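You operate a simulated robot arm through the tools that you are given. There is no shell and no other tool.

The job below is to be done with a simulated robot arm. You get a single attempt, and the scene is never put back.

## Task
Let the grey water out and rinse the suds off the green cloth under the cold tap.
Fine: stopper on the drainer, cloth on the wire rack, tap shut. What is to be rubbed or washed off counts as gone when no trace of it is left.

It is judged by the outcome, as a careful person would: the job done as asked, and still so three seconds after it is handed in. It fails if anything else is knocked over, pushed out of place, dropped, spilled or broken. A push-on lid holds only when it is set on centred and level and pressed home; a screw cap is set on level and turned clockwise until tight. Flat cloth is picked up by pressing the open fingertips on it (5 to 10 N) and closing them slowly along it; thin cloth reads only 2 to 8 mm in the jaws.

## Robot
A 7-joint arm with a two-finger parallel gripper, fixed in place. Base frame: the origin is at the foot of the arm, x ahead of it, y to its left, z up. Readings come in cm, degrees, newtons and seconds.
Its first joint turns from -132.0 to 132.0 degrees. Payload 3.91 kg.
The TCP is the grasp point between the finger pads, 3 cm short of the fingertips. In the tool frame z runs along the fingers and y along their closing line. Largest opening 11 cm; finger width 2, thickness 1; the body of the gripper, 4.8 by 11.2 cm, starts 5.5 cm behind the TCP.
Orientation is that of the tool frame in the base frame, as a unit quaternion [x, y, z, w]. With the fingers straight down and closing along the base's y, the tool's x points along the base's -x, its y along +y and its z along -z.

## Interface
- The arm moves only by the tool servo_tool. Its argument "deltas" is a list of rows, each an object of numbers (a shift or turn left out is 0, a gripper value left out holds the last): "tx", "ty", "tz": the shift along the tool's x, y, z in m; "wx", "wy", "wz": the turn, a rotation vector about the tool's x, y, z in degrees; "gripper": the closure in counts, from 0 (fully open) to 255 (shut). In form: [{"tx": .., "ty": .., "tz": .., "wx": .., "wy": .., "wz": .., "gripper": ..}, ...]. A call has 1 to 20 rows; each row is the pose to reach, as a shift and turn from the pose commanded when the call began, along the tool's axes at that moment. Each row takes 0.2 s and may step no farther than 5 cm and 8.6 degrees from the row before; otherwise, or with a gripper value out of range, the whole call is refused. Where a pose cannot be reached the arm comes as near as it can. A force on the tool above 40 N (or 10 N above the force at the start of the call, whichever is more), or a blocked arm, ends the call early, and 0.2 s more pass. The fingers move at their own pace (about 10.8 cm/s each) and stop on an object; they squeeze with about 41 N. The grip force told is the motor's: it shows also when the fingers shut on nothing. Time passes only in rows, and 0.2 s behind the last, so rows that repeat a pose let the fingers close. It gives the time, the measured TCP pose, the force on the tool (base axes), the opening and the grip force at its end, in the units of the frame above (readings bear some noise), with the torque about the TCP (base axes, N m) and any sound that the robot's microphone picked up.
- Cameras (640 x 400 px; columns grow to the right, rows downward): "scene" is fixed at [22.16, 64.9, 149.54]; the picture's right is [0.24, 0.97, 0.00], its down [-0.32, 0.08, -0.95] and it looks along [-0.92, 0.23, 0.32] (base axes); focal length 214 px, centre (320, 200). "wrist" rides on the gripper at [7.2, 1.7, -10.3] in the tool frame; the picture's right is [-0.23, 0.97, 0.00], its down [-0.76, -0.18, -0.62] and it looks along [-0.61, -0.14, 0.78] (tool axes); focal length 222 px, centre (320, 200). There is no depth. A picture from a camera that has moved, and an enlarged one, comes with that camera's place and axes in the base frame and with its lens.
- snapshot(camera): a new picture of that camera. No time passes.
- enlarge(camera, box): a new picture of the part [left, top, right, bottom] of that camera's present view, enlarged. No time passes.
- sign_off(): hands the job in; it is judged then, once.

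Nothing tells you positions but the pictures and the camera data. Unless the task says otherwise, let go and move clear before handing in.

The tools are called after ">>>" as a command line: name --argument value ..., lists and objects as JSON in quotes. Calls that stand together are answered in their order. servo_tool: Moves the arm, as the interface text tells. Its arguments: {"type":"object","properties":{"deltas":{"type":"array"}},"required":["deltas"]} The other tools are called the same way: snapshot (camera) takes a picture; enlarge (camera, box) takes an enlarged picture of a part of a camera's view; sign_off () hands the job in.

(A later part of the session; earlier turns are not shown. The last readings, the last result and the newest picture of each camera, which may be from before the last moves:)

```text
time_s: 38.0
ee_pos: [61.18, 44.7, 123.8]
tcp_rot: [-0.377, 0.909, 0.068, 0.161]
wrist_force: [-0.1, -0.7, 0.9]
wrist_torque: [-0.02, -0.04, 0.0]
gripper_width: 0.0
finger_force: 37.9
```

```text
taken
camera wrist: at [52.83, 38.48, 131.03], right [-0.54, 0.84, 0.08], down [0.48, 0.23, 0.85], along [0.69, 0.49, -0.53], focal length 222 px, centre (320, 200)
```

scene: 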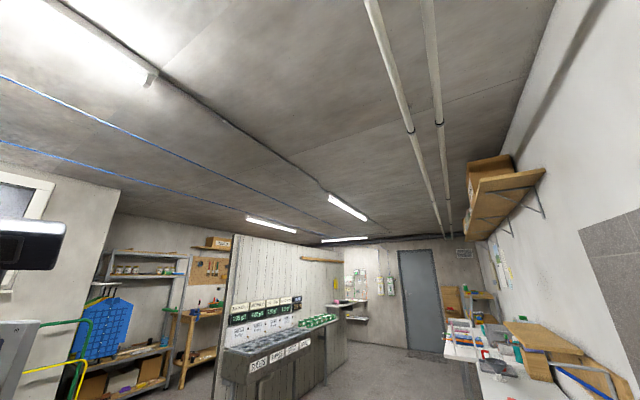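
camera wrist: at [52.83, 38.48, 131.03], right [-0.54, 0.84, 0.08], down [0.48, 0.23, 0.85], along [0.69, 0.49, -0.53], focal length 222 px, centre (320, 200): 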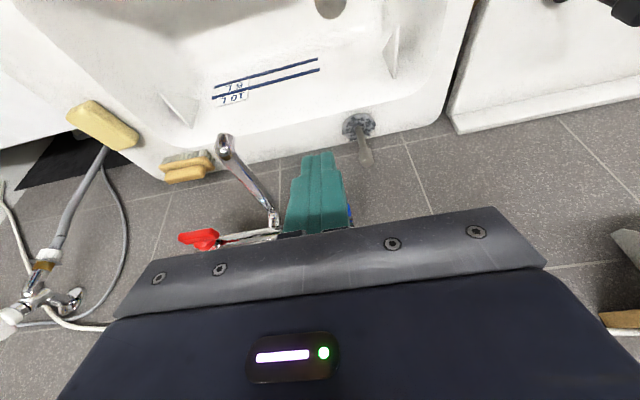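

The basin is drained. Moving the closed fingertips to hover just above the drainer-side end of the blue bar.

>>> servo_tool --deltas '[{"tx": -0.0385, "ty": 0.0006, "tz": 0.014}, {"tx": -0.077, "ty": 0.0013, "tz": 0.028}, {"tx": -0.1155, "ty": 0.0019, "tz": 0.0421}, {"tx": -0.154, "ty": 0.0025, "tz": 0.0561}, {"tx": -0.154, "ty": 0.0025, "tz": 0.0561}]'

>>> snapshot --camera "wrist"

>>> enlarge --camera "wrist" --box '[240, 100, 400, 240]'

```text
time_s: 39.2
ee_pos: [72.51, 56.56, 123.76]
tcp_rot: [-0.378, 0.909, 0.069, 0.163]
wrist_force: [-0.1, 0.1, -0.2]
wrist_torque: [-0.02, 0.02, -0.03]
gripper_width: 0.01
finger_force: 37.8
```

```text
taken
camera wrist: at [64.09, 50.33, 131.05], right [-0.54, 0.84, 0.08], down [0.48, 0.23, 0.85], along [0.69, 0.49, -0.52], focal length 222 px, centre (320, 200)
```

wrist: 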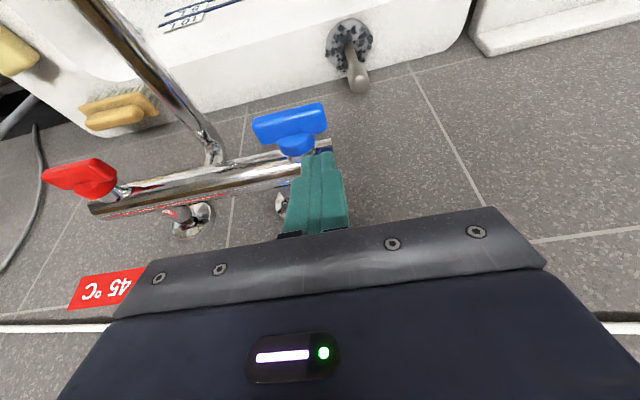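

```text
2.86 times, centred on (320, 170) of wrist
camera zoom: at [64.09, 50.33, 131.05], right [-0.54, 0.84, 0.08], down [0.48, 0.23, 0.85], along [0.69, 0.49, -0.52], focal length 635 px, centre (320, 286)
```

zoom: 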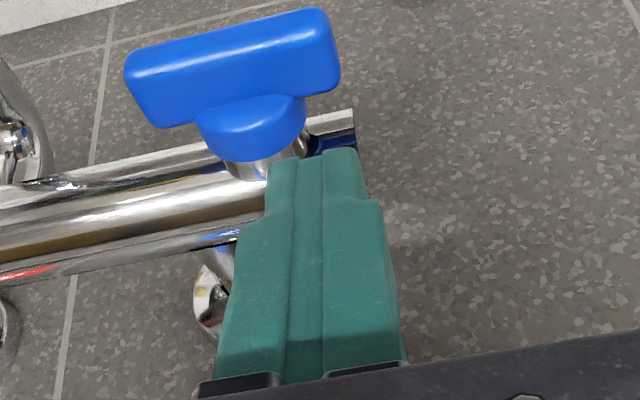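

The fingertips hover right above the end of the blue bar. I'll press straight down in small steps to swing it open.

>>> servo_tool --deltas '[{"tx": 0.0083, "ty": -0.001, "tz": 0.0229}, {"tx": 0.0124, "ty": -0.001, "tz": 0.0342}, {"tx": 0.0142, "ty": -0.001, "tz": 0.039}, {"tx": 0.0159, "ty": -0.001, "tz": 0.0437}]'

>>> enlarge --camera "wrist" --box '[220, 60, 420, 240]'

```text
time_s: 40.2
ee_pos: [72.53, 56.4, 119.3]
tcp_rot: [-0.377, 0.91, 0.069, 0.161]
wrist_force: [-8.1, 5.4, 2.6]
wrist_torque: [0.18, 0.22, 0.03]
gripper_width: 0.0
finger_force: 37.9
```

```text
2.22 times, centred on (320, 150) of wrist
camera zoom: at [64.16, 50.3, 126.44], right [-0.54, 0.84, 0.08], down [0.48, 0.23, 0.85], along [0.69, 0.5, -0.52], focal length 494 px, centre (320, 311)
```

zoom: 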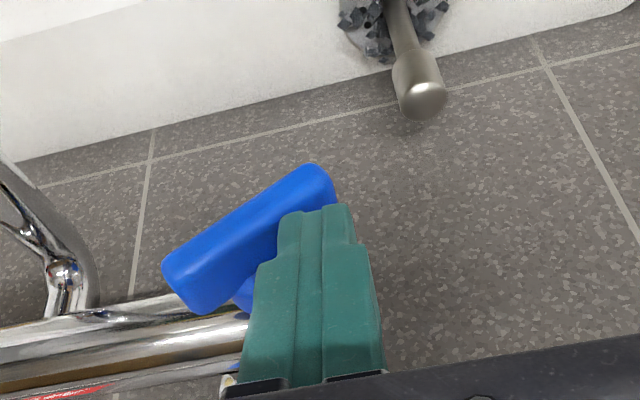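

The bar is swinging freely. Continuing down and then slightly inward to bring it near vertical.

>>> servo_tool --deltas '[{"tx": 0.0024, "tz": 0.0066}, {"tx": 0.0048, "tz": 0.0132}, {"tx": 0.0068, "tz": 0.0188}, {"tx": 0.0085, "tz": 0.0235}, {"tx": 0.0085, "ty": -0.004, "tz": 0.0235}, {"tx": 0.0085, "ty": -0.007, "tz": 0.0235}]'

>>> snapshot --camera "wrist"

>>> enlarge --camera "wrist" --box '[180, 30, 420, 230]'

```text
time_s: 41.7
ee_pos: [72.67, 56.41, 116.77]
tcp_rot: [-0.38, 0.908, 0.071, 0.162]
wrist_force: [-4.9, 7.2, -0.4]
wrist_torque: [0.12, 0.08, 0.03]
gripper_width: 0.02
finger_force: 37.4
stopped in row 6: the force on the tool passed its limit at 42 N (the readings are from after the stop); the commanded pose is now the measured one
```

```text
taken
camera wrist: at [64.34, 50.1, 124.0], right [-0.54, 0.83, 0.09], down [0.48, 0.23, 0.85], along [0.69, 0.5, -0.52], focal length 222 px, centre (320, 200)
```

wrist: 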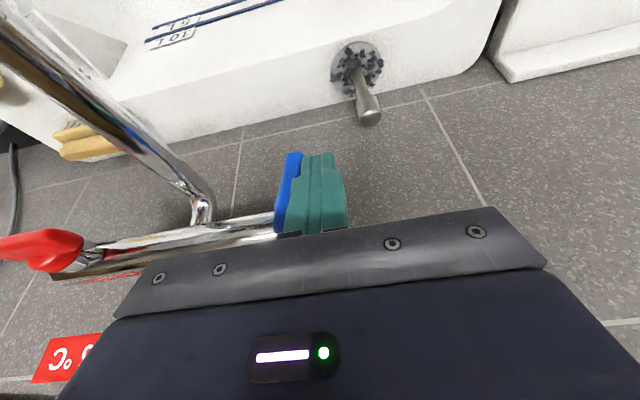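

```text
2.00 times, centred on (300, 130) of wrist
camera zoom: at [64.34, 50.1, 124.0], right [-0.54, 0.83, 0.09], down [0.48, 0.23, 0.85], along [0.69, 0.5, -0.52], focal length 444 px, centre (360, 340)
```

zoom: 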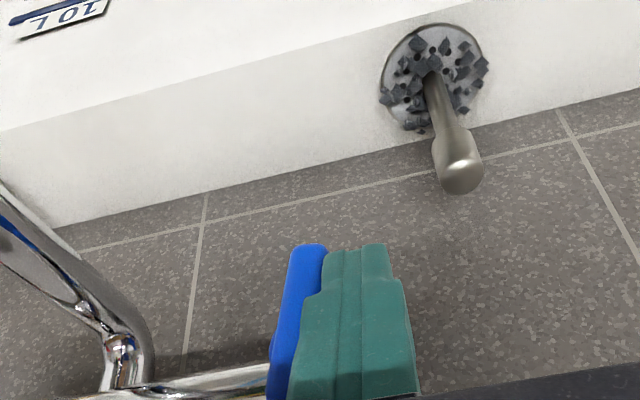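

The bar stands vertical against its stop, so the cold side should be open. I'll move off sideways, back up, and look at the spout.

>>> servo_tool --deltas '[{"ty": 0.012}, {"ty": 0.022, "tz": -0.01}, {"ty": 0.022, "tx": 0.02, "tz": -0.05}, {"ty": 0.022, "tx": 0.05, "tz": -0.08}, {"ty": 0.022, "tx": 0.09, "tz": -0.11}, {"ty": 0.022, "tx": 0.13, "tz": -0.13}, {"ty": 0.022, "tx": 0.13, "tz": -0.13}]'

>>> snapshot --camera "wrist"

>>> enlarge --camera "wrist" --box '[160, 0, 420, 220]'

```text
time_s: 43.3
ee_pos: [59.39, 45.81, 124.28]
tcp_rot: [-0.38, 0.908, 0.072, 0.162]
wrist_force: [1.0, -0.1, -0.2]
wrist_torque: [-0.01, 0.0, 0.01]
gripper_width: 0.0
finger_force: 38.0
```

```text
taken
camera wrist: at [51.08, 39.55, 131.52], right [-0.54, 0.84, 0.09], down [0.48, 0.23, 0.85], along [0.69, 0.5, -0.52], focal length 222 px, centre (320, 200)
```

wrist: 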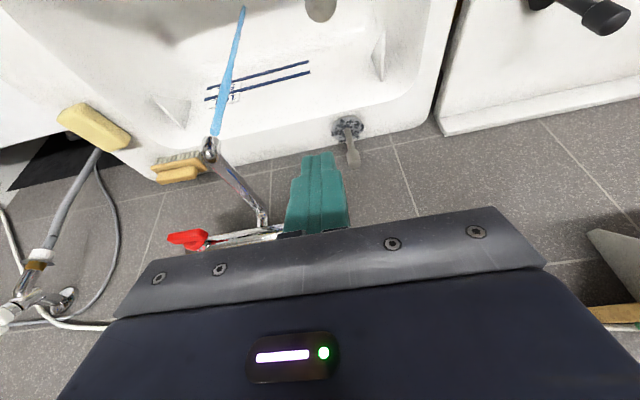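

```text
1.82 times, centred on (290, 110) of wrist
camera zoom: at [51.08, 39.55, 131.52], right [-0.54, 0.84, 0.09], down [0.48, 0.23, 0.85], along [0.69, 0.5, -0.52], focal length 404 px, centre (374, 364)
```

zoom: 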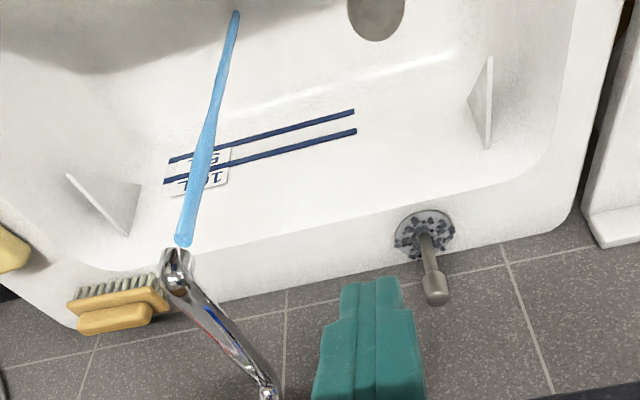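

Cold water is running from the spout as a stream near (73, 40). Now for the green cloth: moving over it with the tool vertical and the gripper open.

>>> servo_tool --deltas '[{"tx": 0.0105, "ty": 0.0434, "tz": 0.0103, "wy": 3, "gripper": 0}, {"tx": 0.0209, "ty": 0.0869, "tz": 0.0207, "wy": 6, "gripper": 0}, {"tx": 0.0314, "ty": 0.1303, "tz": 0.031, "wy": 9, "gripper": 0}, {"tx": 0.0418, "ty": 0.1737, "tz": 0.0414, "wy": 12, "gripper": 0}, {"tx": 0.0523, "ty": 0.2171, "tz": 0.0517, "wy": 15, "gripper": 0}, {"tx": 0.0627, "ty": 0.2606, "tz": 0.0621, "wy": 18, "gripper": 0}, {"tx": 0.0732, "ty": 0.304, "tz": 0.0724, "wy": 20, "gripper": 0}, {"tx": 0.0732, "ty": 0.304, "tz": 0.0724, "wy": 20, "gripper": 0}]'

>>> snapshot --camera "wrist"

>>> enlarge --camera "wrist" --box '[220, 0, 460, 180]'

```text
time_s: 45.1
ee_pos: [34.69, 64.14, 115.43]
tcp_rot: [-0.386, 0.923, 0.005, 0.001]
wrist_force: [0.4, 0.0, 0.7]
wrist_torque: [-0.01, 0.01, 0.02]
gripper_width: 10.97
finger_force: 0.1
```

```text
taken
camera wrist: at [28.49, 60.03, 125.73], right [-0.53, 0.85, 0.01], down [0.66, 0.41, 0.63], along [0.53, 0.34, -0.78], focal length 222 px, centre (320, 200)
```

wrist: 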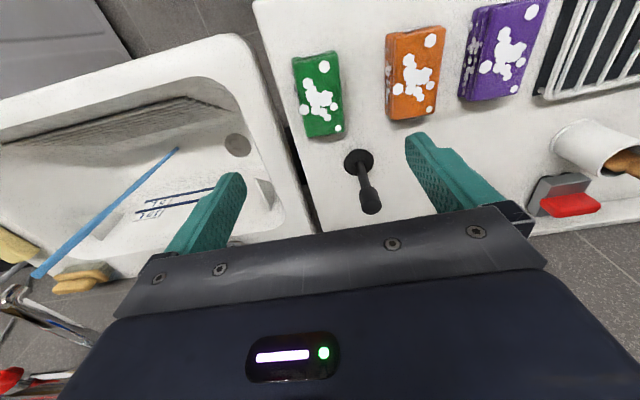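

```text
2.22 times, centred on (340, 90) of wrist
camera zoom: at [28.49, 60.03, 125.73], right [-0.53, 0.85, 0.01], down [0.66, 0.41, 0.63], along [0.53, 0.34, -0.78], focal length 494 px, centre (276, 444)
```

zoom: 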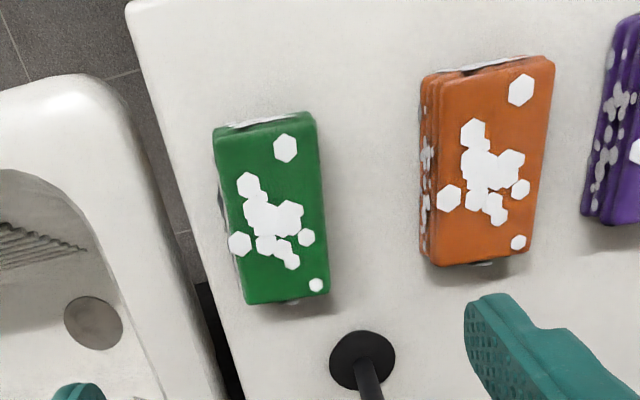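

The green cloth is a folded block about 9.6 × 5.4 cm with suds on top and probably on its sides, centred near (35.0, 64.4). I'll align the yaw to it and come down around its narrow width.

>>> servo_tool --deltas '[{"tx": -0.001, "ty": -0.0005, "tz": 0.04, "wz": 2, "gripper": 60}, {"tx": -0.002, "ty": -0.001, "tz": 0.08, "wz": 4, "gripper": 60}, {"tx": -0.003, "ty": -0.001, "tz": 0.12, "wz": 4.7, "gripper": 60}, {"tx": -0.004, "ty": -0.001, "tz": 0.155, "wz": 4.7, "gripper": 60}, {"tx": -0.004, "ty": -0.001, "tz": 0.155, "wz": 4.7, "gripper": 60}]'

>>> snapshot --camera "wrist"

```text
time_s: 46.3
ee_pos: [35.09, 64.62, 99.92]
tcp_rot: [-0.348, 0.938, 0.004, 0.002]
wrist_force: [0.1, -0.3, -0.6]
wrist_torque: [0.01, 0.03, 0.02]
gripper_width: 8.42
finger_force: 0.1
```

```text
taken
camera wrist: at [28.6, 61.09, 110.21], right [-0.46, 0.89, 0.01], down [0.69, 0.36, 0.63], along [0.55, 0.3, -0.78], focal length 222 px, centre (320, 200)
```

wrist: 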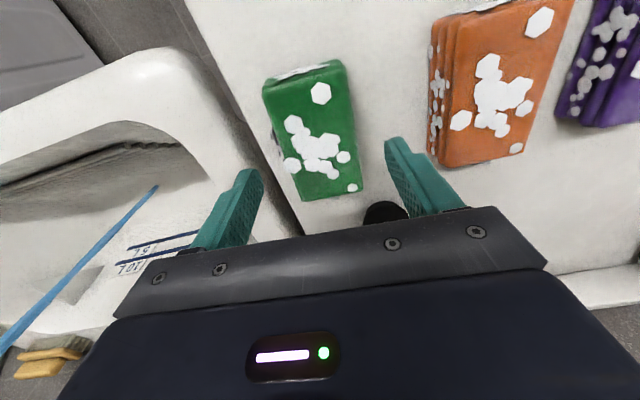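

The gripper is centred over the cloth. I'll grip it near its front end so most of it stays exposed to the stream: shift 3.5 cm toward that end, go down and close slowly.

>>> servo_tool --deltas '[{"tx": 0.018}, {"tx": 0.035}, {"tx": 0.035, "tz": 0.02}, {"tx": 0.035, "tz": 0.035}, {"tx": 0.035, "tz": 0.041}, {"tx": 0.035, "tz": 0.041}]'

>>> snapshot --camera "wrist"

```text
time_s: 47.7
ee_pos: [32.44, 62.2, 95.54]
tcp_rot: [-0.348, 0.938, 0.005, 0.001]
wrist_force: [-0.4, -0.7, -1.6]
wrist_torque: [0.03, 0.02, -0.02]
gripper_width: 8.43
finger_force: 0.0
```

```text
taken
camera wrist: at [25.99, 58.81, 105.94], right [-0.46, 0.89, 0.01], down [0.69, 0.36, 0.63], along [0.55, 0.3, -0.78], focal length 222 px, centre (320, 200)
```

wrist: 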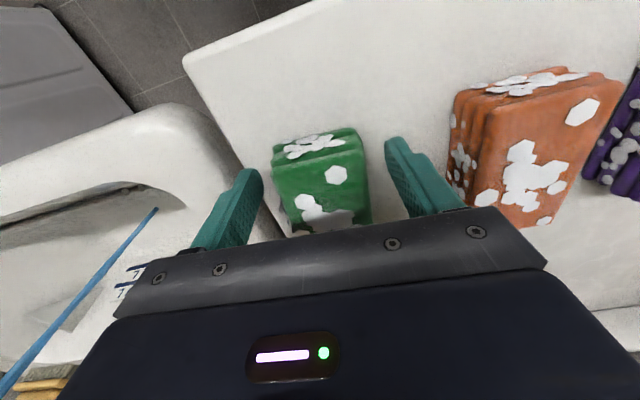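

The fingers straddle the cloth near its front end. Closing slowly.

>>> servo_tool --deltas '[{"gripper": 100}, {"gripper": 130}, {"gripper": 150}, {"gripper": 170}, {"gripper": 190}, {"gripper": 210}, {"gripper": 230}, {"gripper": 255}, {"gripper": 255}]'

>>> snapshot --camera "wrist"

```text
time_s: 49.7
ee_pos: [32.51, 62.25, 95.58]
tcp_rot: [-0.348, 0.937, 0.004, 0.001]
wrist_force: [-0.1, -0.5, 0.3]
wrist_torque: [0.02, -0.02, -0.04]
gripper_width: 5.88
finger_force: 41.3
```

```text
taken
camera wrist: at [25.99, 58.81, 105.95], right [-0.46, 0.89, 0.01], down [0.69, 0.36, 0.63], along [0.55, 0.3, -0.78], focal length 222 px, centre (320, 200)
```

wrist: 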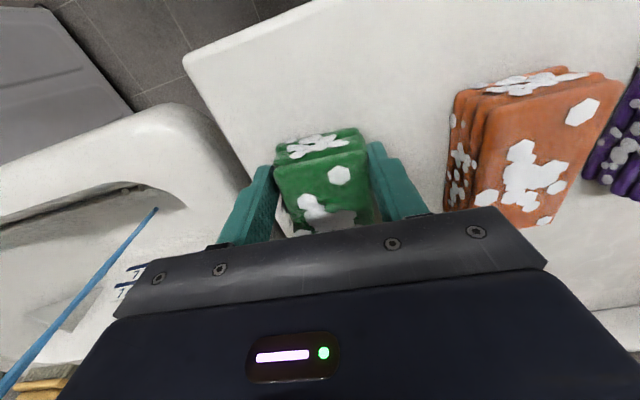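

The cloth is gripped at 5.9 cm. Lifting it straight up.

>>> servo_tool --deltas '[{"tz": -0.01}, {"tz": -0.03}, {"tz": -0.07}, {"tz": -0.11}, {"tz": -0.15}, {"tz": -0.15}]'

>>> snapshot --camera "wrist"

```text
time_s: 51.1
ee_pos: [32.41, 62.09, 110.77]
tcp_rot: [-0.348, 0.938, 0.004, 0.001]
wrist_force: [-0.3, 1.5, -0.4]
wrist_torque: [-0.04, 0.0, -0.03]
gripper_width: 5.88
finger_force: 41.0
```

```text
taken
camera wrist: at [25.91, 58.49, 121.1], right [-0.46, 0.89, 0.01], down [0.69, 0.36, 0.63], along [0.55, 0.29, -0.78], focal length 222 px, centre (320, 200)
```

wrist: 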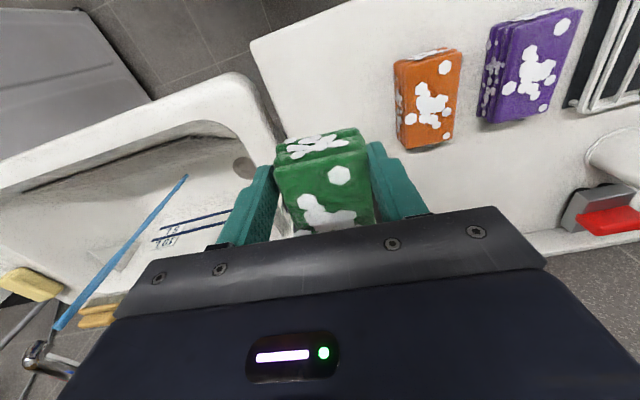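

The cloth is held securely. I'll carry it across in front of the tap at n≈67 (clear of the spout), leaning the hand back a little.

>>> servo_tool --deltas '[{"tx": -0.0038, "ty": -0.0444, "tz": 0.0028, "wy": -2}, {"tx": -0.0077, "ty": -0.0888, "tz": 0.0056, "wy": -4}, {"tx": -0.0115, "ty": -0.1332, "tz": 0.0084, "wy": -6}, {"tx": -0.0153, "ty": -0.1776, "tz": 0.0112, "wy": -8}, {"tx": -0.0192, "ty": -0.222, "tz": 0.014, "wy": -10}, {"tx": -0.023, "ty": -0.2664, "tz": 0.0168, "wy": -12}, {"tx": -0.0268, "ty": -0.3108, "tz": 0.0196, "wy": -14}, {"tx": -0.0306, "ty": -0.3552, "tz": 0.0224, "wy": -16}, {"tx": -0.0345, "ty": -0.3996, "tz": 0.0252, "wy": -18}, {"tx": -0.0383, "ty": -0.444, "tz": 0.028, "wy": -20}, {"tx": -0.0383, "ty": -0.444, "tz": 0.028, "wy": -20}]'

>>> snapshot --camera "wrist"

```text
time_s: 53.5
ee_pos: [64.54, 30.95, 107.75]
tcp_rot: [-0.341, 0.924, 0.064, 0.164]
wrist_force: [-0.5, 0.1, -1.0]
wrist_torque: [-0.02, 0.04, 0.0]
gripper_width: 5.89
finger_force: 41.5
```

```text
taken
camera wrist: at [55.65, 25.41, 114.96], right [-0.47, 0.88, 0.09], down [0.5, 0.19, 0.85], along [0.73, 0.44, -0.52], focal length 222 px, centre (320, 200)
```

wrist: 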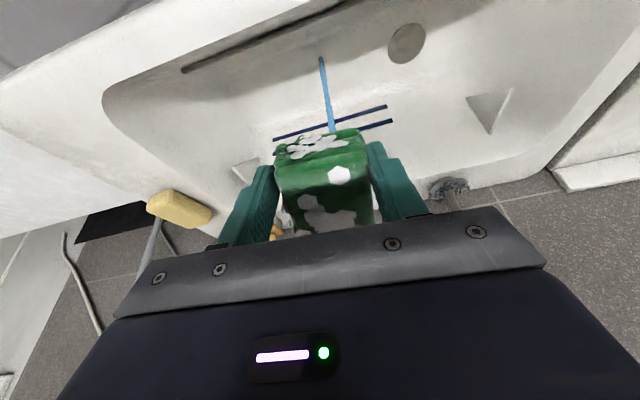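

The cloth lines up with the stream, which runs just beyond it. I'll lower it into the basin and forward so the water lands on its top.

>>> servo_tool --deltas '[{"tx": -0.009, "ty": 0.0024, "tz": 0.0425}, {"tx": -0.018, "ty": 0.0047, "tz": 0.085}, {"tx": -0.027, "ty": 0.0071, "tz": 0.1275}, {"tx": -0.036, "ty": 0.0094, "tz": 0.17}, {"tx": -0.036, "ty": 0.0094, "tz": 0.17}]'

>>> snapshot --camera "wrist"

>>> enlarge --camera "wrist" --box '[220, 90, 420, 240]'

```text
time_s: 54.7
ee_pos: [70.53, 38.14, 92.62]
tcp_rot: [-0.342, 0.923, 0.064, 0.164]
wrist_force: [-0.3, -0.2, 0.3]
wrist_torque: [-0.02, 0.0, -0.01]
gripper_width: 5.9
finger_force: 41.3
```

```text
taken
camera wrist: at [61.73, 32.54, 99.86], right [-0.47, 0.88, 0.09], down [0.5, 0.19, 0.85], along [0.73, 0.44, -0.52], focal length 222 px, centre (320, 200)
```

wrist: 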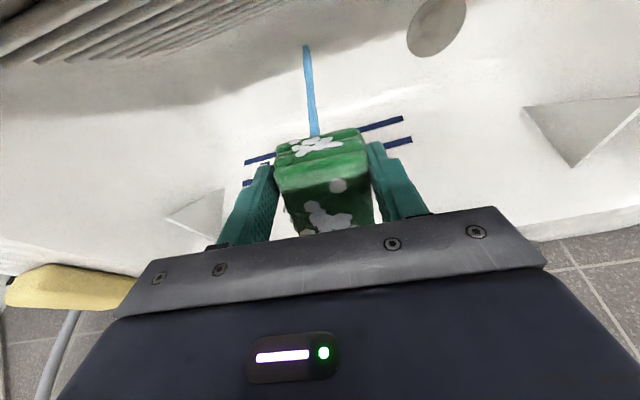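

```text
2.67 times, centred on (320, 165) of wrist
camera zoom: at [61.73, 32.54, 99.86], right [-0.47, 0.88, 0.09], down [0.5, 0.19, 0.85], along [0.73, 0.44, -0.52], focal length 592 px, centre (320, 293)
```

zoom: 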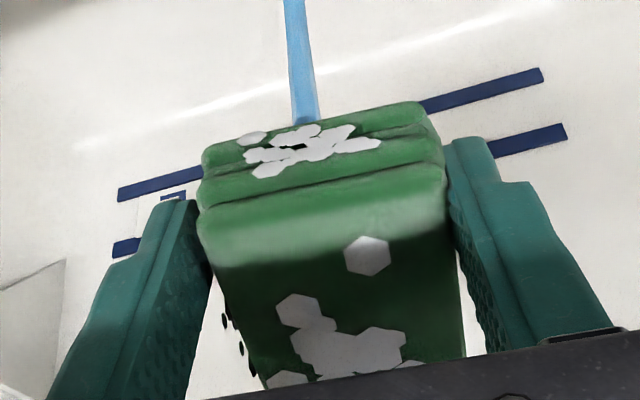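

By my numbers the stream should be landing on the cloth. I'll hold a couple of seconds and see whether the suds change.

>>> servo_tool --deltas '[{"tx": 0}, {"tx": 0}, {"tx": 0}, {"tx": 0}, {"tx": 0}, {"tx": 0}, {"tx": 0}, {"tx": 0}, {"tx": 0}, {"tx": 0}]'

>>> enlarge --camera "wrist" --box '[220, 90, 420, 240]'

```text
time_s: 56.9
ee_pos: [70.74, 38.1, 92.54]
tcp_rot: [-0.341, 0.923, 0.064, 0.164]
wrist_force: [0.6, 0.3, -0.5]
wrist_torque: [0.0, 0.01, 0.01]
gripper_width: 5.84
finger_force: 40.8
```

```text
2.67 times, centred on (320, 165) of wrist
camera zoom: at [61.72, 32.53, 99.88], right [-0.47, 0.88, 0.09], down [0.5, 0.19, 0.85], along [0.73, 0.44, -0.52], focal length 592 px, centre (320, 293)
```

zoom: 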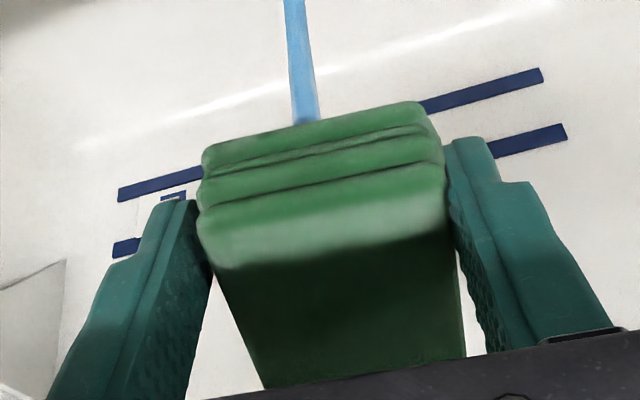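

The visible suds are gone. I'll rinse a few more seconds, shifting the cloth a little along the stream, to make sure nothing is left on the hidden faces.

>>> servo_tool --deltas '[{"tx": 0.005, "tz": -0.0018}, {"tx": 0.01, "tz": -0.0036}, {"tx": 0.01, "tz": -0.0036}, {"tx": 0.01, "tz": -0.0036}, {"tx": 0.01, "tz": -0.0036}, {"tx": 0.01, "tz": -0.0036}, {"tx": 0.005, "tz": -0.0018}, {"tx": 0}, {"tx": 0, "ty": 0.01}, {"tx": 0, "ty": 0.015}, {"tx": 0, "ty": 0.015}, {"tx": 0, "ty": 0.01}, {"tx": 0, "ty": 0}, {"tx": 0, "ty": -0.01}, {"tx": 0, "ty": -0.015}, {"tx": 0, "ty": -0.015}, {"tx": 0, "ty": -0.01}, {"tx": 0, "ty": 0}, {"tx": 0}, {"tx": 0}]'

>>> snapshot --camera "wrist"

```text
time_s: 61.1
ee_pos: [70.72, 37.78, 92.99]
tcp_rot: [-0.342, 0.923, 0.065, 0.164]
wrist_force: [-0.1, -1.0, -0.7]
wrist_torque: [-0.01, 0.0, 0.01]
gripper_width: 5.88
finger_force: 40.7
```

```text
taken
camera wrist: at [61.86, 32.27, 100.14], right [-0.47, 0.88, 0.09], down [0.5, 0.19, 0.85], along [0.73, 0.44, -0.52], focal length 222 px, centre (320, 200)
```

wrist: 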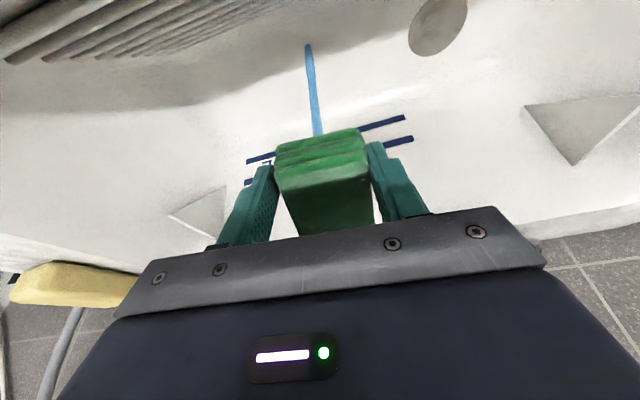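

The cloth looks clean. I'll take it out of the stream by the reverse path and let it drip a moment over the basin.

>>> servo_tool --deltas '[{"tx": 0.009, "ty": -0.0024, "tz": -0.0425}, {"tx": 0.018, "ty": -0.0047, "tz": -0.085}, {"tx": 0.027, "ty": -0.0071, "tz": -0.1275}, {"tx": 0.036, "ty": -0.0094, "tz": -0.17}, {"tx": 0.036, "ty": -0.0094, "tz": -0.17}, {"tx": 0.036, "ty": -0.0094, "tz": -0.17}, {"tx": 0.036, "ty": -0.0094, "tz": -0.17}, {"tx": 0.036, "ty": -0.0094, "tz": -0.17}, {"tx": 0.036, "ty": -0.0094, "tz": -0.17}]'

>>> snapshot --camera "wrist"

```text
time_s: 63.1
ee_pos: [64.25, 31.14, 107.41]
tcp_rot: [-0.341, 0.923, 0.065, 0.164]
wrist_force: [0.1, 0.5, -0.3]
wrist_torque: [0.0, -0.02, -0.03]
gripper_width: 5.87
finger_force: 41.1
```

```text
taken
camera wrist: at [55.4, 25.46, 114.69], right [-0.47, 0.88, 0.09], down [0.5, 0.19, 0.85], along [0.73, 0.44, -0.52], focal length 222 px, centre (320, 200)
```

wrist: 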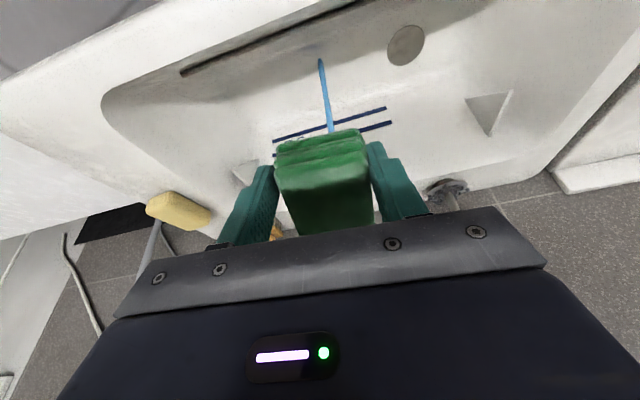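

Now carrying the clean cloth sideways toward the rack, staying in front of the tap, stopper and other cloths.

>>> servo_tool --deltas '[{"tx": 0.0032, "ty": 0.0432, "tz": -0.0039, "wy": 2}, {"tx": 0.0063, "ty": 0.0864, "tz": -0.0078, "wy": 4}, {"tx": 0.0095, "ty": 0.1296, "tz": -0.0117, "wy": 6}, {"tx": 0.0126, "ty": 0.1728, "tz": -0.0156, "wy": 8}, {"tx": 0.0158, "ty": 0.216, "tz": -0.0195, "wy": 10}, {"tx": 0.0189, "ty": 0.2592, "tz": -0.0234, "wy": 12}, {"tx": 0.0221, "ty": 0.3024, "tz": -0.0273, "wy": 14}, {"tx": 0.0252, "ty": 0.3456, "tz": -0.0312, "wy": 16}, {"tx": 0.0284, "ty": 0.3888, "tz": -0.0351, "wy": 18}, {"tx": 0.0315, "ty": 0.432, "tz": -0.039, "wy": 20}, {"tx": 0.0315, "ty": 0.432, "tz": -0.039, "wy": 20}]'

>>> snapshot --camera "wrist"

```text
time_s: 65.5
ee_pos: [32.73, 60.97, 110.69]
tcp_rot: [-0.348, 0.938, 0.004, 0.002]
wrist_force: [0.7, -0.2, -0.3]
wrist_torque: [0.04, 0.06, -0.01]
gripper_width: 5.85
finger_force: 41.3
```

```text
taken
camera wrist: at [26.25, 57.31, 121.03], right [-0.46, 0.89, 0.01], down [0.69, 0.36, 0.63], along [0.55, 0.29, -0.78], focal length 222 px, centre (320, 200)
```

wrist: 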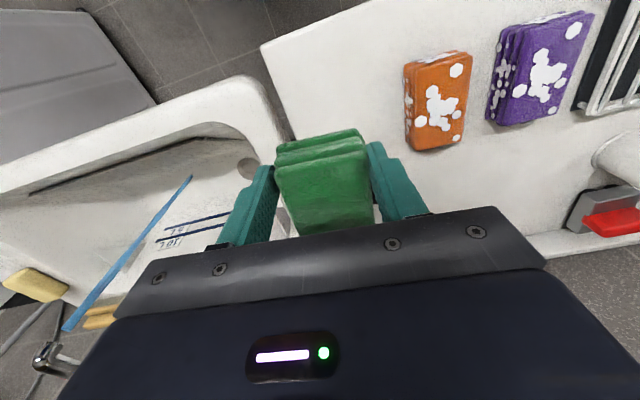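

>>> servo_tool --deltas '[{"tx": 0.0035, "ty": 0.047, "tz": -0.0012, "wz": -0.5}, {"tx": 0.007, "ty": 0.094, "tz": -0.0025, "wz": -1}, {"tx": 0.0105, "ty": 0.141, "tz": -0.0037, "wz": -1.6}, {"tx": 0.014, "ty": 0.188, "tz": -0.005, "wz": -2.1}, {"tx": 0.0175, "ty": 0.235, "tz": -0.0062, "wz": -2.7}, {"tx": 0.021, "ty": 0.282, "tz": -0.0075, "wz": -3.2}, {"tx": 0.0245, "ty": 0.329, "tz": -0.0087, "wz": -3.8}, {"tx": 0.028, "ty": 0.376, "tz": -0.01, "wz": -4.3}, {"tx": 0.028, "ty": 0.376, "tz": -0.01, "wz": -4.3}]'

>>> snapshot --camera "wrist"

>>> enlarge --camera "wrist" --box '[200, 0, 480, 230]'

```text
time_s: 67.5
ee_pos: [6.3, 87.56, 111.76]
tcp_rot: [-0.382, 0.924, 0.004, 0.002]
wrist_force: [0.7, 0.0, -1.1]
wrist_torque: [-0.03, 0.03, -0.04]
gripper_width: 5.89
finger_force: 40.8
```

```text
taken
camera wrist: at [0.2, 83.53, 122.11], right [-0.53, 0.85, 0.01], down [0.66, 0.41, 0.63], along [0.53, 0.34, -0.78], focal length 222 px, centre (320, 200)
```

wrist: 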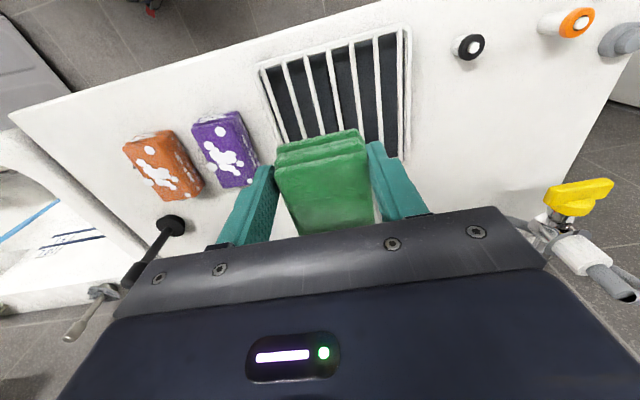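

```text
1.74 times, centred on (340, 115) of wrist
camera zoom: at [0.2, 83.53, 122.11], right [-0.53, 0.85, 0.01], down [0.66, 0.41, 0.63], along [0.53, 0.34, -0.78], focal length 386 px, centre (285, 348)
```

zoom: 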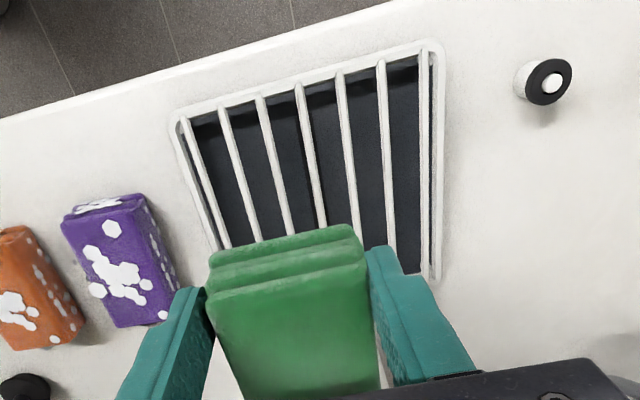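

The rack's centre is near n≈70, s≈59.3, slightly further along than I'd aimed. I'll shift the cloth over it and lower most of the way.

>>> servo_tool --deltas '[{"tx": -0.0035, "ty": 0.009}, {"tx": -0.007, "ty": 0.018}, {"tx": -0.007, "ty": 0.018, "tz": 0.03}, {"tx": -0.007, "ty": 0.018, "tz": 0.07}, {"tx": -0.007, "ty": 0.018, "tz": 0.1}, {"tx": -0.007, "ty": 0.018, "tz": 0.115}, {"tx": -0.007, "ty": 0.018, "tz": 0.115}]'

>>> snapshot --camera "wrist"

>>> enlarge --camera "wrist" --box '[200, 0, 480, 230]'

```text
time_s: 69.1
ee_pos: [5.53, 89.54, 100.18]
tcp_rot: [-0.383, 0.924, 0.005, 0.002]
wrist_force: [-0.1, -0.4, -0.7]
wrist_torque: [-0.05, 0.02, 0.0]
gripper_width: 5.88
finger_force: 41.0
```

```text
taken
camera wrist: at [-0.65, 85.42, 110.58], right [-0.53, 0.85, 0.01], down [0.66, 0.41, 0.63], along [0.53, 0.34, -0.78], focal length 222 px, centre (320, 200)
```

wrist: 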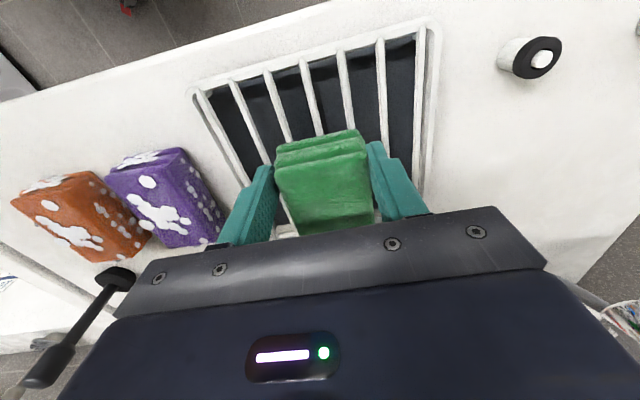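

```text
1.74 times, centred on (340, 115) of wrist
camera zoom: at [-0.65, 85.42, 110.58], right [-0.53, 0.85, 0.01], down [0.66, 0.41, 0.63], along [0.53, 0.34, -0.78], focal length 386 px, centre (285, 348)
```

zoom: 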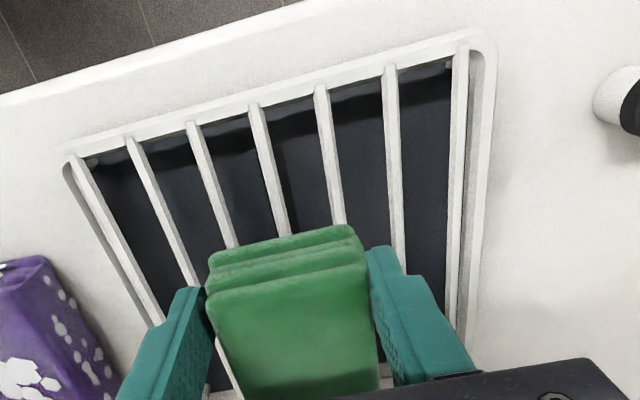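

The cloth is centred over the rack. Lowering in small steps until it rests.

>>> servo_tool --deltas '[{"tz": 0.006}, {"tz": 0.012}, {"tz": 0.018}, {"tz": 0.021}, {"tz": 0.024}, {"tz": 0.024}]'

>>> snapshot --camera "wrist"

```text
time_s: 70.4
ee_pos: [5.54, 89.57, 98.44]
tcp_rot: [-0.382, 0.924, 0.008, 0.002]
wrist_force: [0.7, 1.0, 9.1]
wrist_torque: [-0.3, -0.12, 0.06]
gripper_width: 5.85
finger_force: 41.1
stopped in row 6: the force on the tool passed its limit at 43 N (the readings are from after the stop); the commanded pose is now the measured one
```

```text
taken
camera wrist: at [-0.77, 85.53, 108.78], right [-0.53, 0.85, 0.01], down [0.66, 0.4, 0.63], along [0.53, 0.34, -0.78], focal length 222 px, centre (320, 200)
```

wrist: 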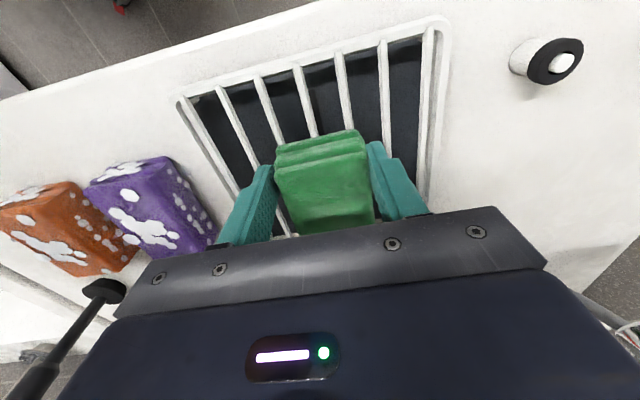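

Contact at TCP height 98.4; the cloth rests on the rack. Releasing gradually.

>>> servo_tool --deltas '[{"gripper": 150}, {"gripper": 125}, {"gripper": 115}, {"gripper": 100}, {"gripper": 80}, {"gripper": 60}, {"gripper": 60}]'

>>> snapshot --camera "wrist"

```text
time_s: 72.0
ee_pos: [5.49, 89.56, 98.25]
tcp_rot: [-0.383, 0.924, 0.007, 0.002]
wrist_force: [-0.2, -0.1, 0.6]
wrist_torque: [0.02, -0.01, 0.0]
gripper_width: 8.43
finger_force: 0.1
```

```text
taken
camera wrist: at [-0.75, 85.54, 108.66], right [-0.53, 0.85, 0.01], down [0.66, 0.4, 0.63], along [0.53, 0.34, -0.78], focal length 222 px, centre (320, 200)
```

wrist: 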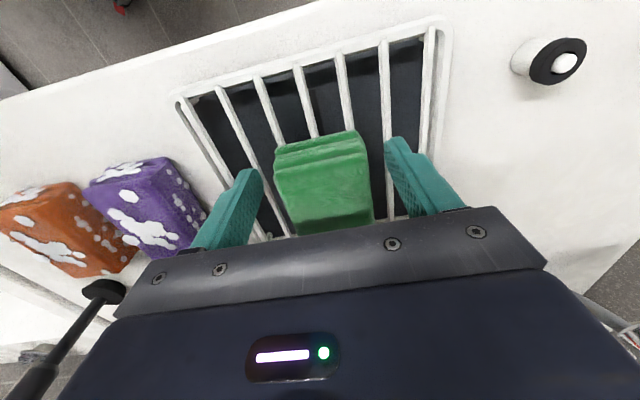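

The cloth is lying free on the rack. Backing straight up, then I'll inspect it from above and the sides for any leftover suds.

>>> servo_tool --deltas '[{"tz": -0.02}, {"tz": -0.06}, {"tz": -0.1}, {"tz": -0.14}, {"tz": -0.18}, {"tz": -0.18}]'

>>> enlarge --camera "wrist" --box '[220, 20, 420, 180]'

>>> snapshot --camera "wrist"

```text
time_s: 73.4
ee_pos: [5.41, 89.14, 116.54]
tcp_rot: [-0.382, 0.924, 0.006, 0.002]
wrist_force: [-0.1, 0.0, 0.5]
wrist_torque: [0.0, 0.02, 0.02]
gripper_width: 8.43
finger_force: 0.1
```

```text
2.50 times, centred on (320, 100) of wrist
camera zoom: at [-0.75, 85.12, 126.75], right [-0.53, 0.85, 0.01], down [0.66, 0.4, 0.63], along [0.53, 0.34, -0.78], focal length 555 px, centre (320, 450)
```

zoom: 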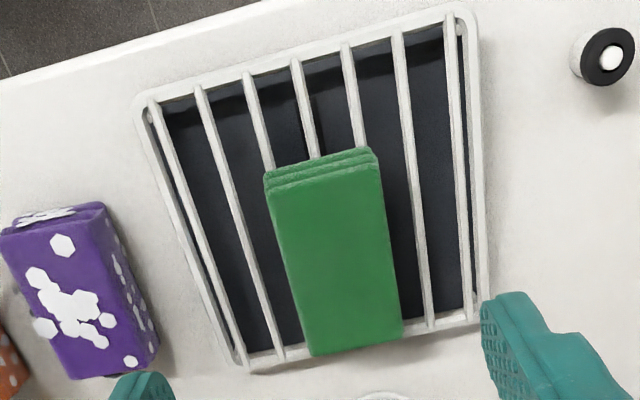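

```text
taken
camera wrist: at [-0.75, 85.12, 126.75], right [-0.53, 0.85, 0.01], down [0.66, 0.4, 0.63], along [0.53, 0.34, -0.78], focal length 222 px, centre (320, 200)
```

wrist: 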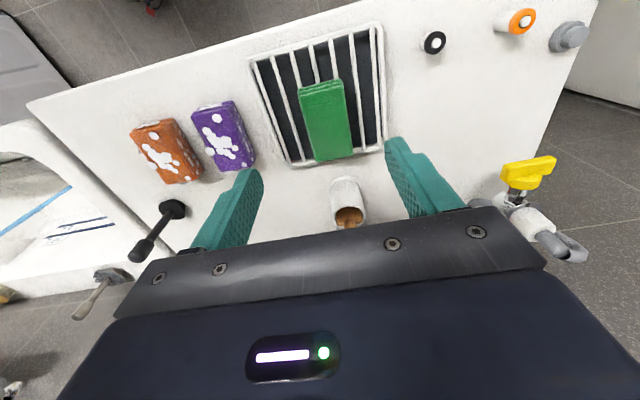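

The cloth lies flat and within the rack with its top clean. I'll look at its far side from beyond the rack.

>>> servo_tool --deltas '[{"tx": 0.012, "ty": 0.037}, {"tx": 0.024, "ty": 0.074}, {"tx": 0.036, "ty": 0.11}, {"tx": 0.048, "ty": 0.148}, {"tx": 0.048, "ty": 0.148}]'

>>> snapshot --camera "wrist"

>>> enlarge --camera "wrist" --box '[150, 40, 330, 190]'

```text
time_s: 74.6
ee_pos: [-5.37, 90.25, 115.11]
tcp_rot: [-0.383, 0.924, 0.007, 0.001]
wrist_force: [-0.3, 0.0, 0.1]
wrist_torque: [0.03, -0.01, 0.02]
gripper_width: 8.41
finger_force: 0.1
out of reach, approached as far as the arm can: row 2, 3, 4, 5
```

```text
taken
camera wrist: at [-11.59, 86.08, 125.41], right [-0.53, 0.85, 0.01], down [0.66, 0.4, 0.63], along [0.53, 0.34, -0.78], focal length 222 px, centre (320, 200)
```

wrist: 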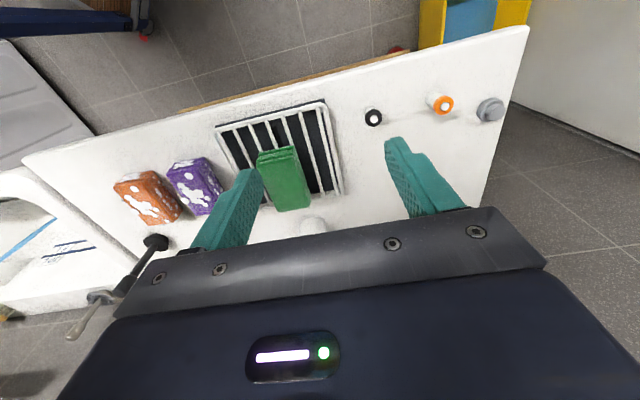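

```text
2.67 times, centred on (240, 115) of wrist
camera zoom: at [-11.59, 86.08, 125.41], right [-0.53, 0.85, 0.01], down [0.66, 0.4, 0.63], along [0.53, 0.34, -0.78], focal length 592 px, centre (533, 427)
```

zoom: 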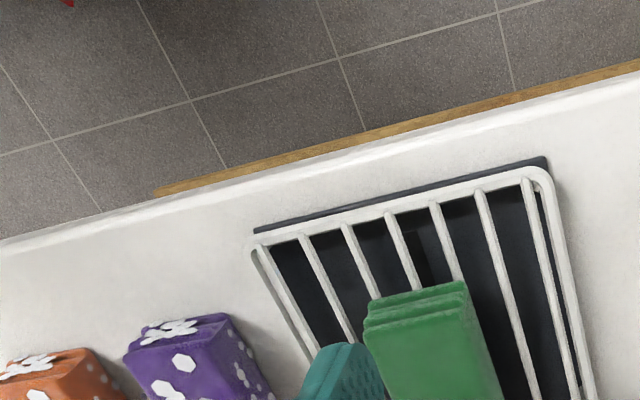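

>>> enlarge --camera "wrist" --box '[240, 135, 340, 220]'

```text
4.71 times, centred on (290, 178) of wrist
camera zoom: at [-11.59, 86.08, 125.41], right [-0.53, 0.85, 0.01], down [0.66, 0.4, 0.63], along [0.53, 0.34, -0.78], focal length 1045 px, centre (461, 306)
```

zoom: 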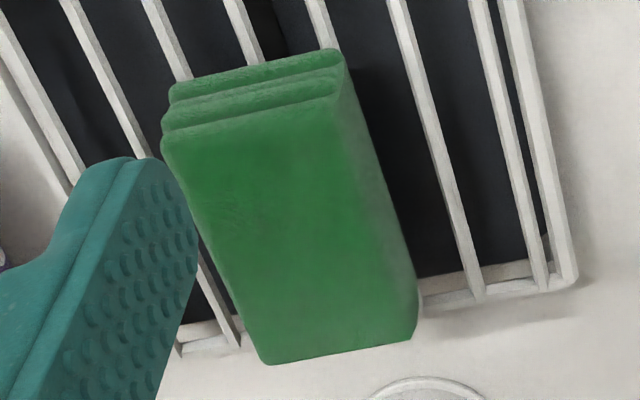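

The far side and end are clean too. Now heading back past the other side of the cloth for one more look before going to the tap.

>>> servo_tool --deltas '[{"tx": -0.0067, "ty": -0.0427, "tz": -0.005}, {"tx": -0.0133, "ty": -0.0853, "tz": -0.01}, {"tx": -0.02, "ty": -0.128, "tz": -0.015}, {"tx": -0.0267, "ty": -0.1707, "tz": -0.02}, {"tx": -0.0333, "ty": -0.2133, "tz": -0.025}, {"tx": -0.04, "ty": -0.256, "tz": -0.03}, {"tx": -0.04, "ty": -0.256, "tz": -0.03}]'

>>> snapshot --camera "wrist"

>>> enlarge --camera "wrist" --box '[370, 40, 520, 160]'

```text
time_s: 76.2
ee_pos: [15.13, 89.23, 122.75]
tcp_rot: [-0.383, 0.924, 0.007, 0.001]
wrist_force: [0.2, -0.3, -1.1]
wrist_torque: [0.0, 0.0, 0.02]
gripper_width: 8.42
finger_force: 0.1
out of reach, approached as far as the arm can: row 1, 2, 3, 4, 5, 6, 7
```

```text
taken
camera wrist: at [8.96, 85.08, 132.99], right [-0.53, 0.85, 0.01], down [0.66, 0.4, 0.63], along [0.53, 0.34, -0.78], focal length 222 px, centre (320, 200)
```

wrist: 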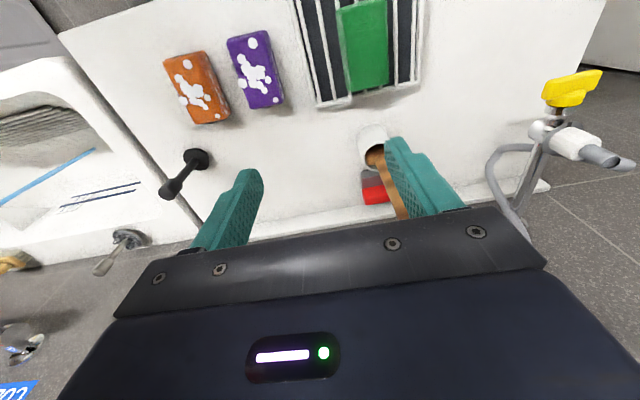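

```text
3.33 times, centred on (445, 100) of wrist
camera zoom: at [8.96, 85.08, 132.99], right [-0.53, 0.85, 0.01], down [0.66, 0.4, 0.63], along [0.53, 0.34, -0.78], focal length 740 px, centre (-97, 533)
```

zoom: 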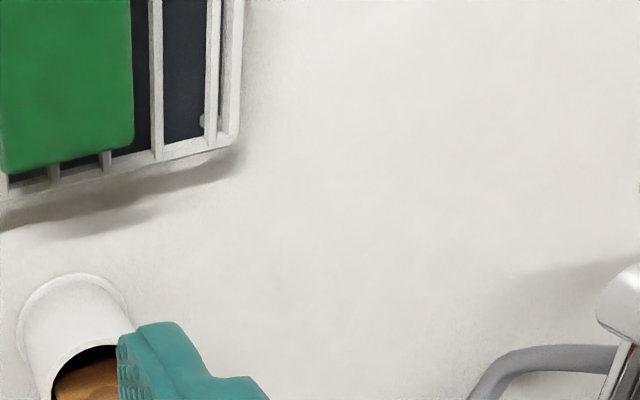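

The near side isn't visible from here, and the arm stopped short of the commanded spot, at about (15, 89, 123), because of a reach limit. Nothing was touched, so I'll ease it back toward the base in small steps and see how it tracks.

>>> servo_tool --deltas '[{"tx": 0.01, "tz": -0.01}, {"tx": 0.02, "tz": -0.02}, {"tx": 0.02, "tz": -0.02}]'

```text
time_s: 77.0
ee_pos: [13.68, 88.33, 124.82]
tcp_rot: [-0.383, 0.924, 0.006, 0.001]
wrist_force: [0.6, 0.3, -0.3]
wrist_torque: [-0.01, 0.0, 0.01]
gripper_width: 8.41
finger_force: 0.0
out of reach, approached as far as the arm can: row 2, 3
```

>>> servo_tool --deltas '[{"wz": -8}, {"wz": -16}, {"wz": -24}, {"wz": -24}]'

>>> snapshot --camera "wrist"

```text
time_s: 78.0
ee_pos: [13.73, 88.33, 124.72]
tcp_rot: [-0.566, 0.824, 0.005, 0.004]
wrist_force: [-0.5, 0.4, 0.3]
wrist_torque: [-0.01, -0.02, -0.01]
gripper_width: 8.39
finger_force: 0.0
```

```text
taken
camera wrist: at [9.67, 82.0, 135.05], right [-0.83, 0.56, 0.01], down [0.44, 0.64, 0.63], along [0.35, 0.53, -0.78], focal length 222 px, centre (320, 200)
```

wrist: 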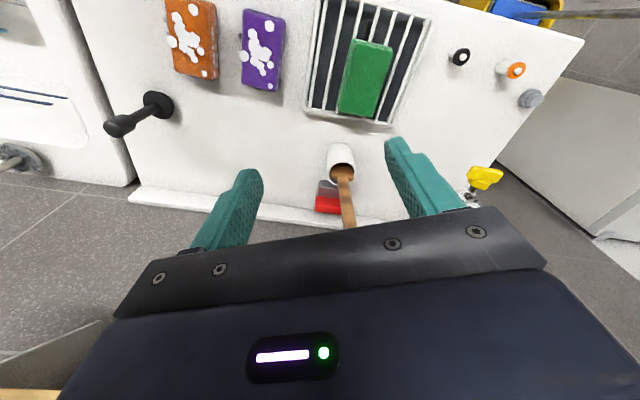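

Turning the wrist freed it. I'll back away from the wall first, then go along to the tap.

>>> servo_tool --deltas '[{"tx": 0.03}, {"tx": 0.06}, {"tx": 0.1}, {"tx": 0.14}, {"tx": 0.14}]'

>>> snapshot --camera "wrist"

```text
time_s: 79.2
ee_pos: [8.08, 86.44, 128.54]
tcp_rot: [-0.567, 0.824, 0.005, 0.004]
wrist_force: [0.5, 0.9, -0.2]
wrist_torque: [0.01, 0.04, 0.03]
gripper_width: 8.42
finger_force: 0.0
out of reach, approached as far as the arm can: row 1, 2, 3, 4, 5
```

```text
taken
camera wrist: at [4.01, 80.18, 138.79], right [-0.83, 0.56, 0.01], down [0.44, 0.64, 0.63], along [0.35, 0.53, -0.78], focal length 222 px, centre (320, 200)
```

wrist: 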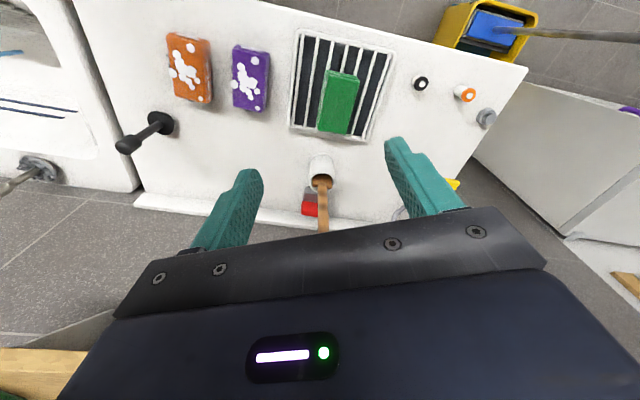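

>>> servo_tool --deltas '[{"ty": -0.03}, {"ty": -0.06}, {"ty": -0.09}, {"ty": -0.12}, {"ty": -0.12}]'

```text
time_s: 80.4
ee_pos: [19.32, 86.01, 129.49]
tcp_rot: [-0.567, 0.824, 0.005, 0.004]
wrist_force: [-0.1, -0.4, -0.7]
wrist_torque: [-0.01, -0.01, 0.01]
gripper_width: 8.41
finger_force: 0.1
out of reach, approached as far as the arm can: row 1, 2, 3, 4, 5
```

>>> servo_tool --deltas '[{"tz": 0.02}, {"tz": 0.04}, {"tz": 0.06}, {"tz": 0.06}]'

>>> snapshot --scene "scene" --camera "scene"

```text
time_s: 81.4
ee_pos: [19.39, 88.41, 124.37]
tcp_rot: [-0.566, 0.824, 0.005, 0.003]
wrist_force: [-0.4, -0.2, 0.6]
wrist_torque: [0.0, 0.0, -0.01]
gripper_width: 8.42
finger_force: 0.1
out of reach, approached as far as the arm can: row 1, 2, 3, 4
```

```text
taken
```

scene: 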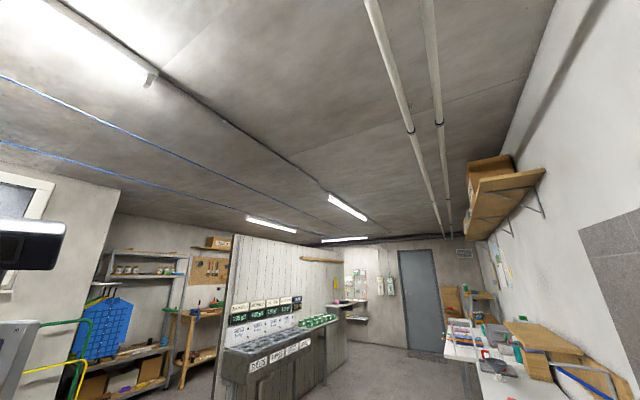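

The arm seems stuck at full stretch after the last reach limit. Moving down should make the elbow bend again, and the space below is clear at this height, so I'll try that.

>>> servo_tool --deltas '[{"tz": 0.03, "tx": 0.01}, {"tz": 0.06, "tx": 0.02}, {"tz": 0.09, "tx": 0.03}, {"tz": 0.09, "tx": 0.03}]'

>>> snapshot --camera "wrist"

```text
time_s: 82.4
ee_pos: [18.38, 91.08, 116.96]
tcp_rot: [-0.567, 0.824, 0.006, 0.004]
wrist_force: [0.8, 0.3, -0.3]
wrist_torque: [-0.01, 0.01, -0.04]
gripper_width: 8.39
finger_force: 0.0
out of reach, approached as far as the arm can: row 1, 2, 3, 4
```

```text
taken
camera wrist: at [14.44, 84.8, 127.3], right [-0.83, 0.56, 0.01], down [0.44, 0.64, 0.63], along [0.35, 0.53, -0.78], focal length 222 px, centre (320, 200)
```

wrist: 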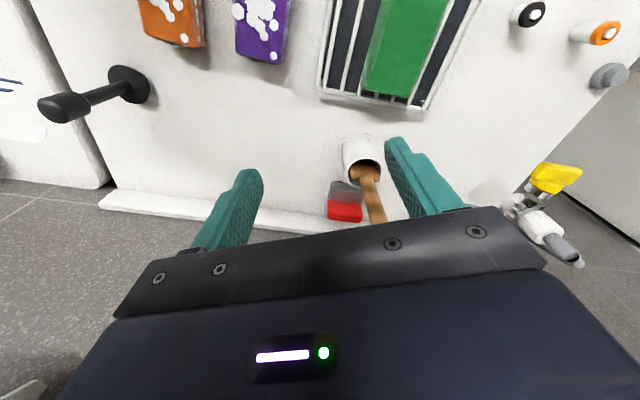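

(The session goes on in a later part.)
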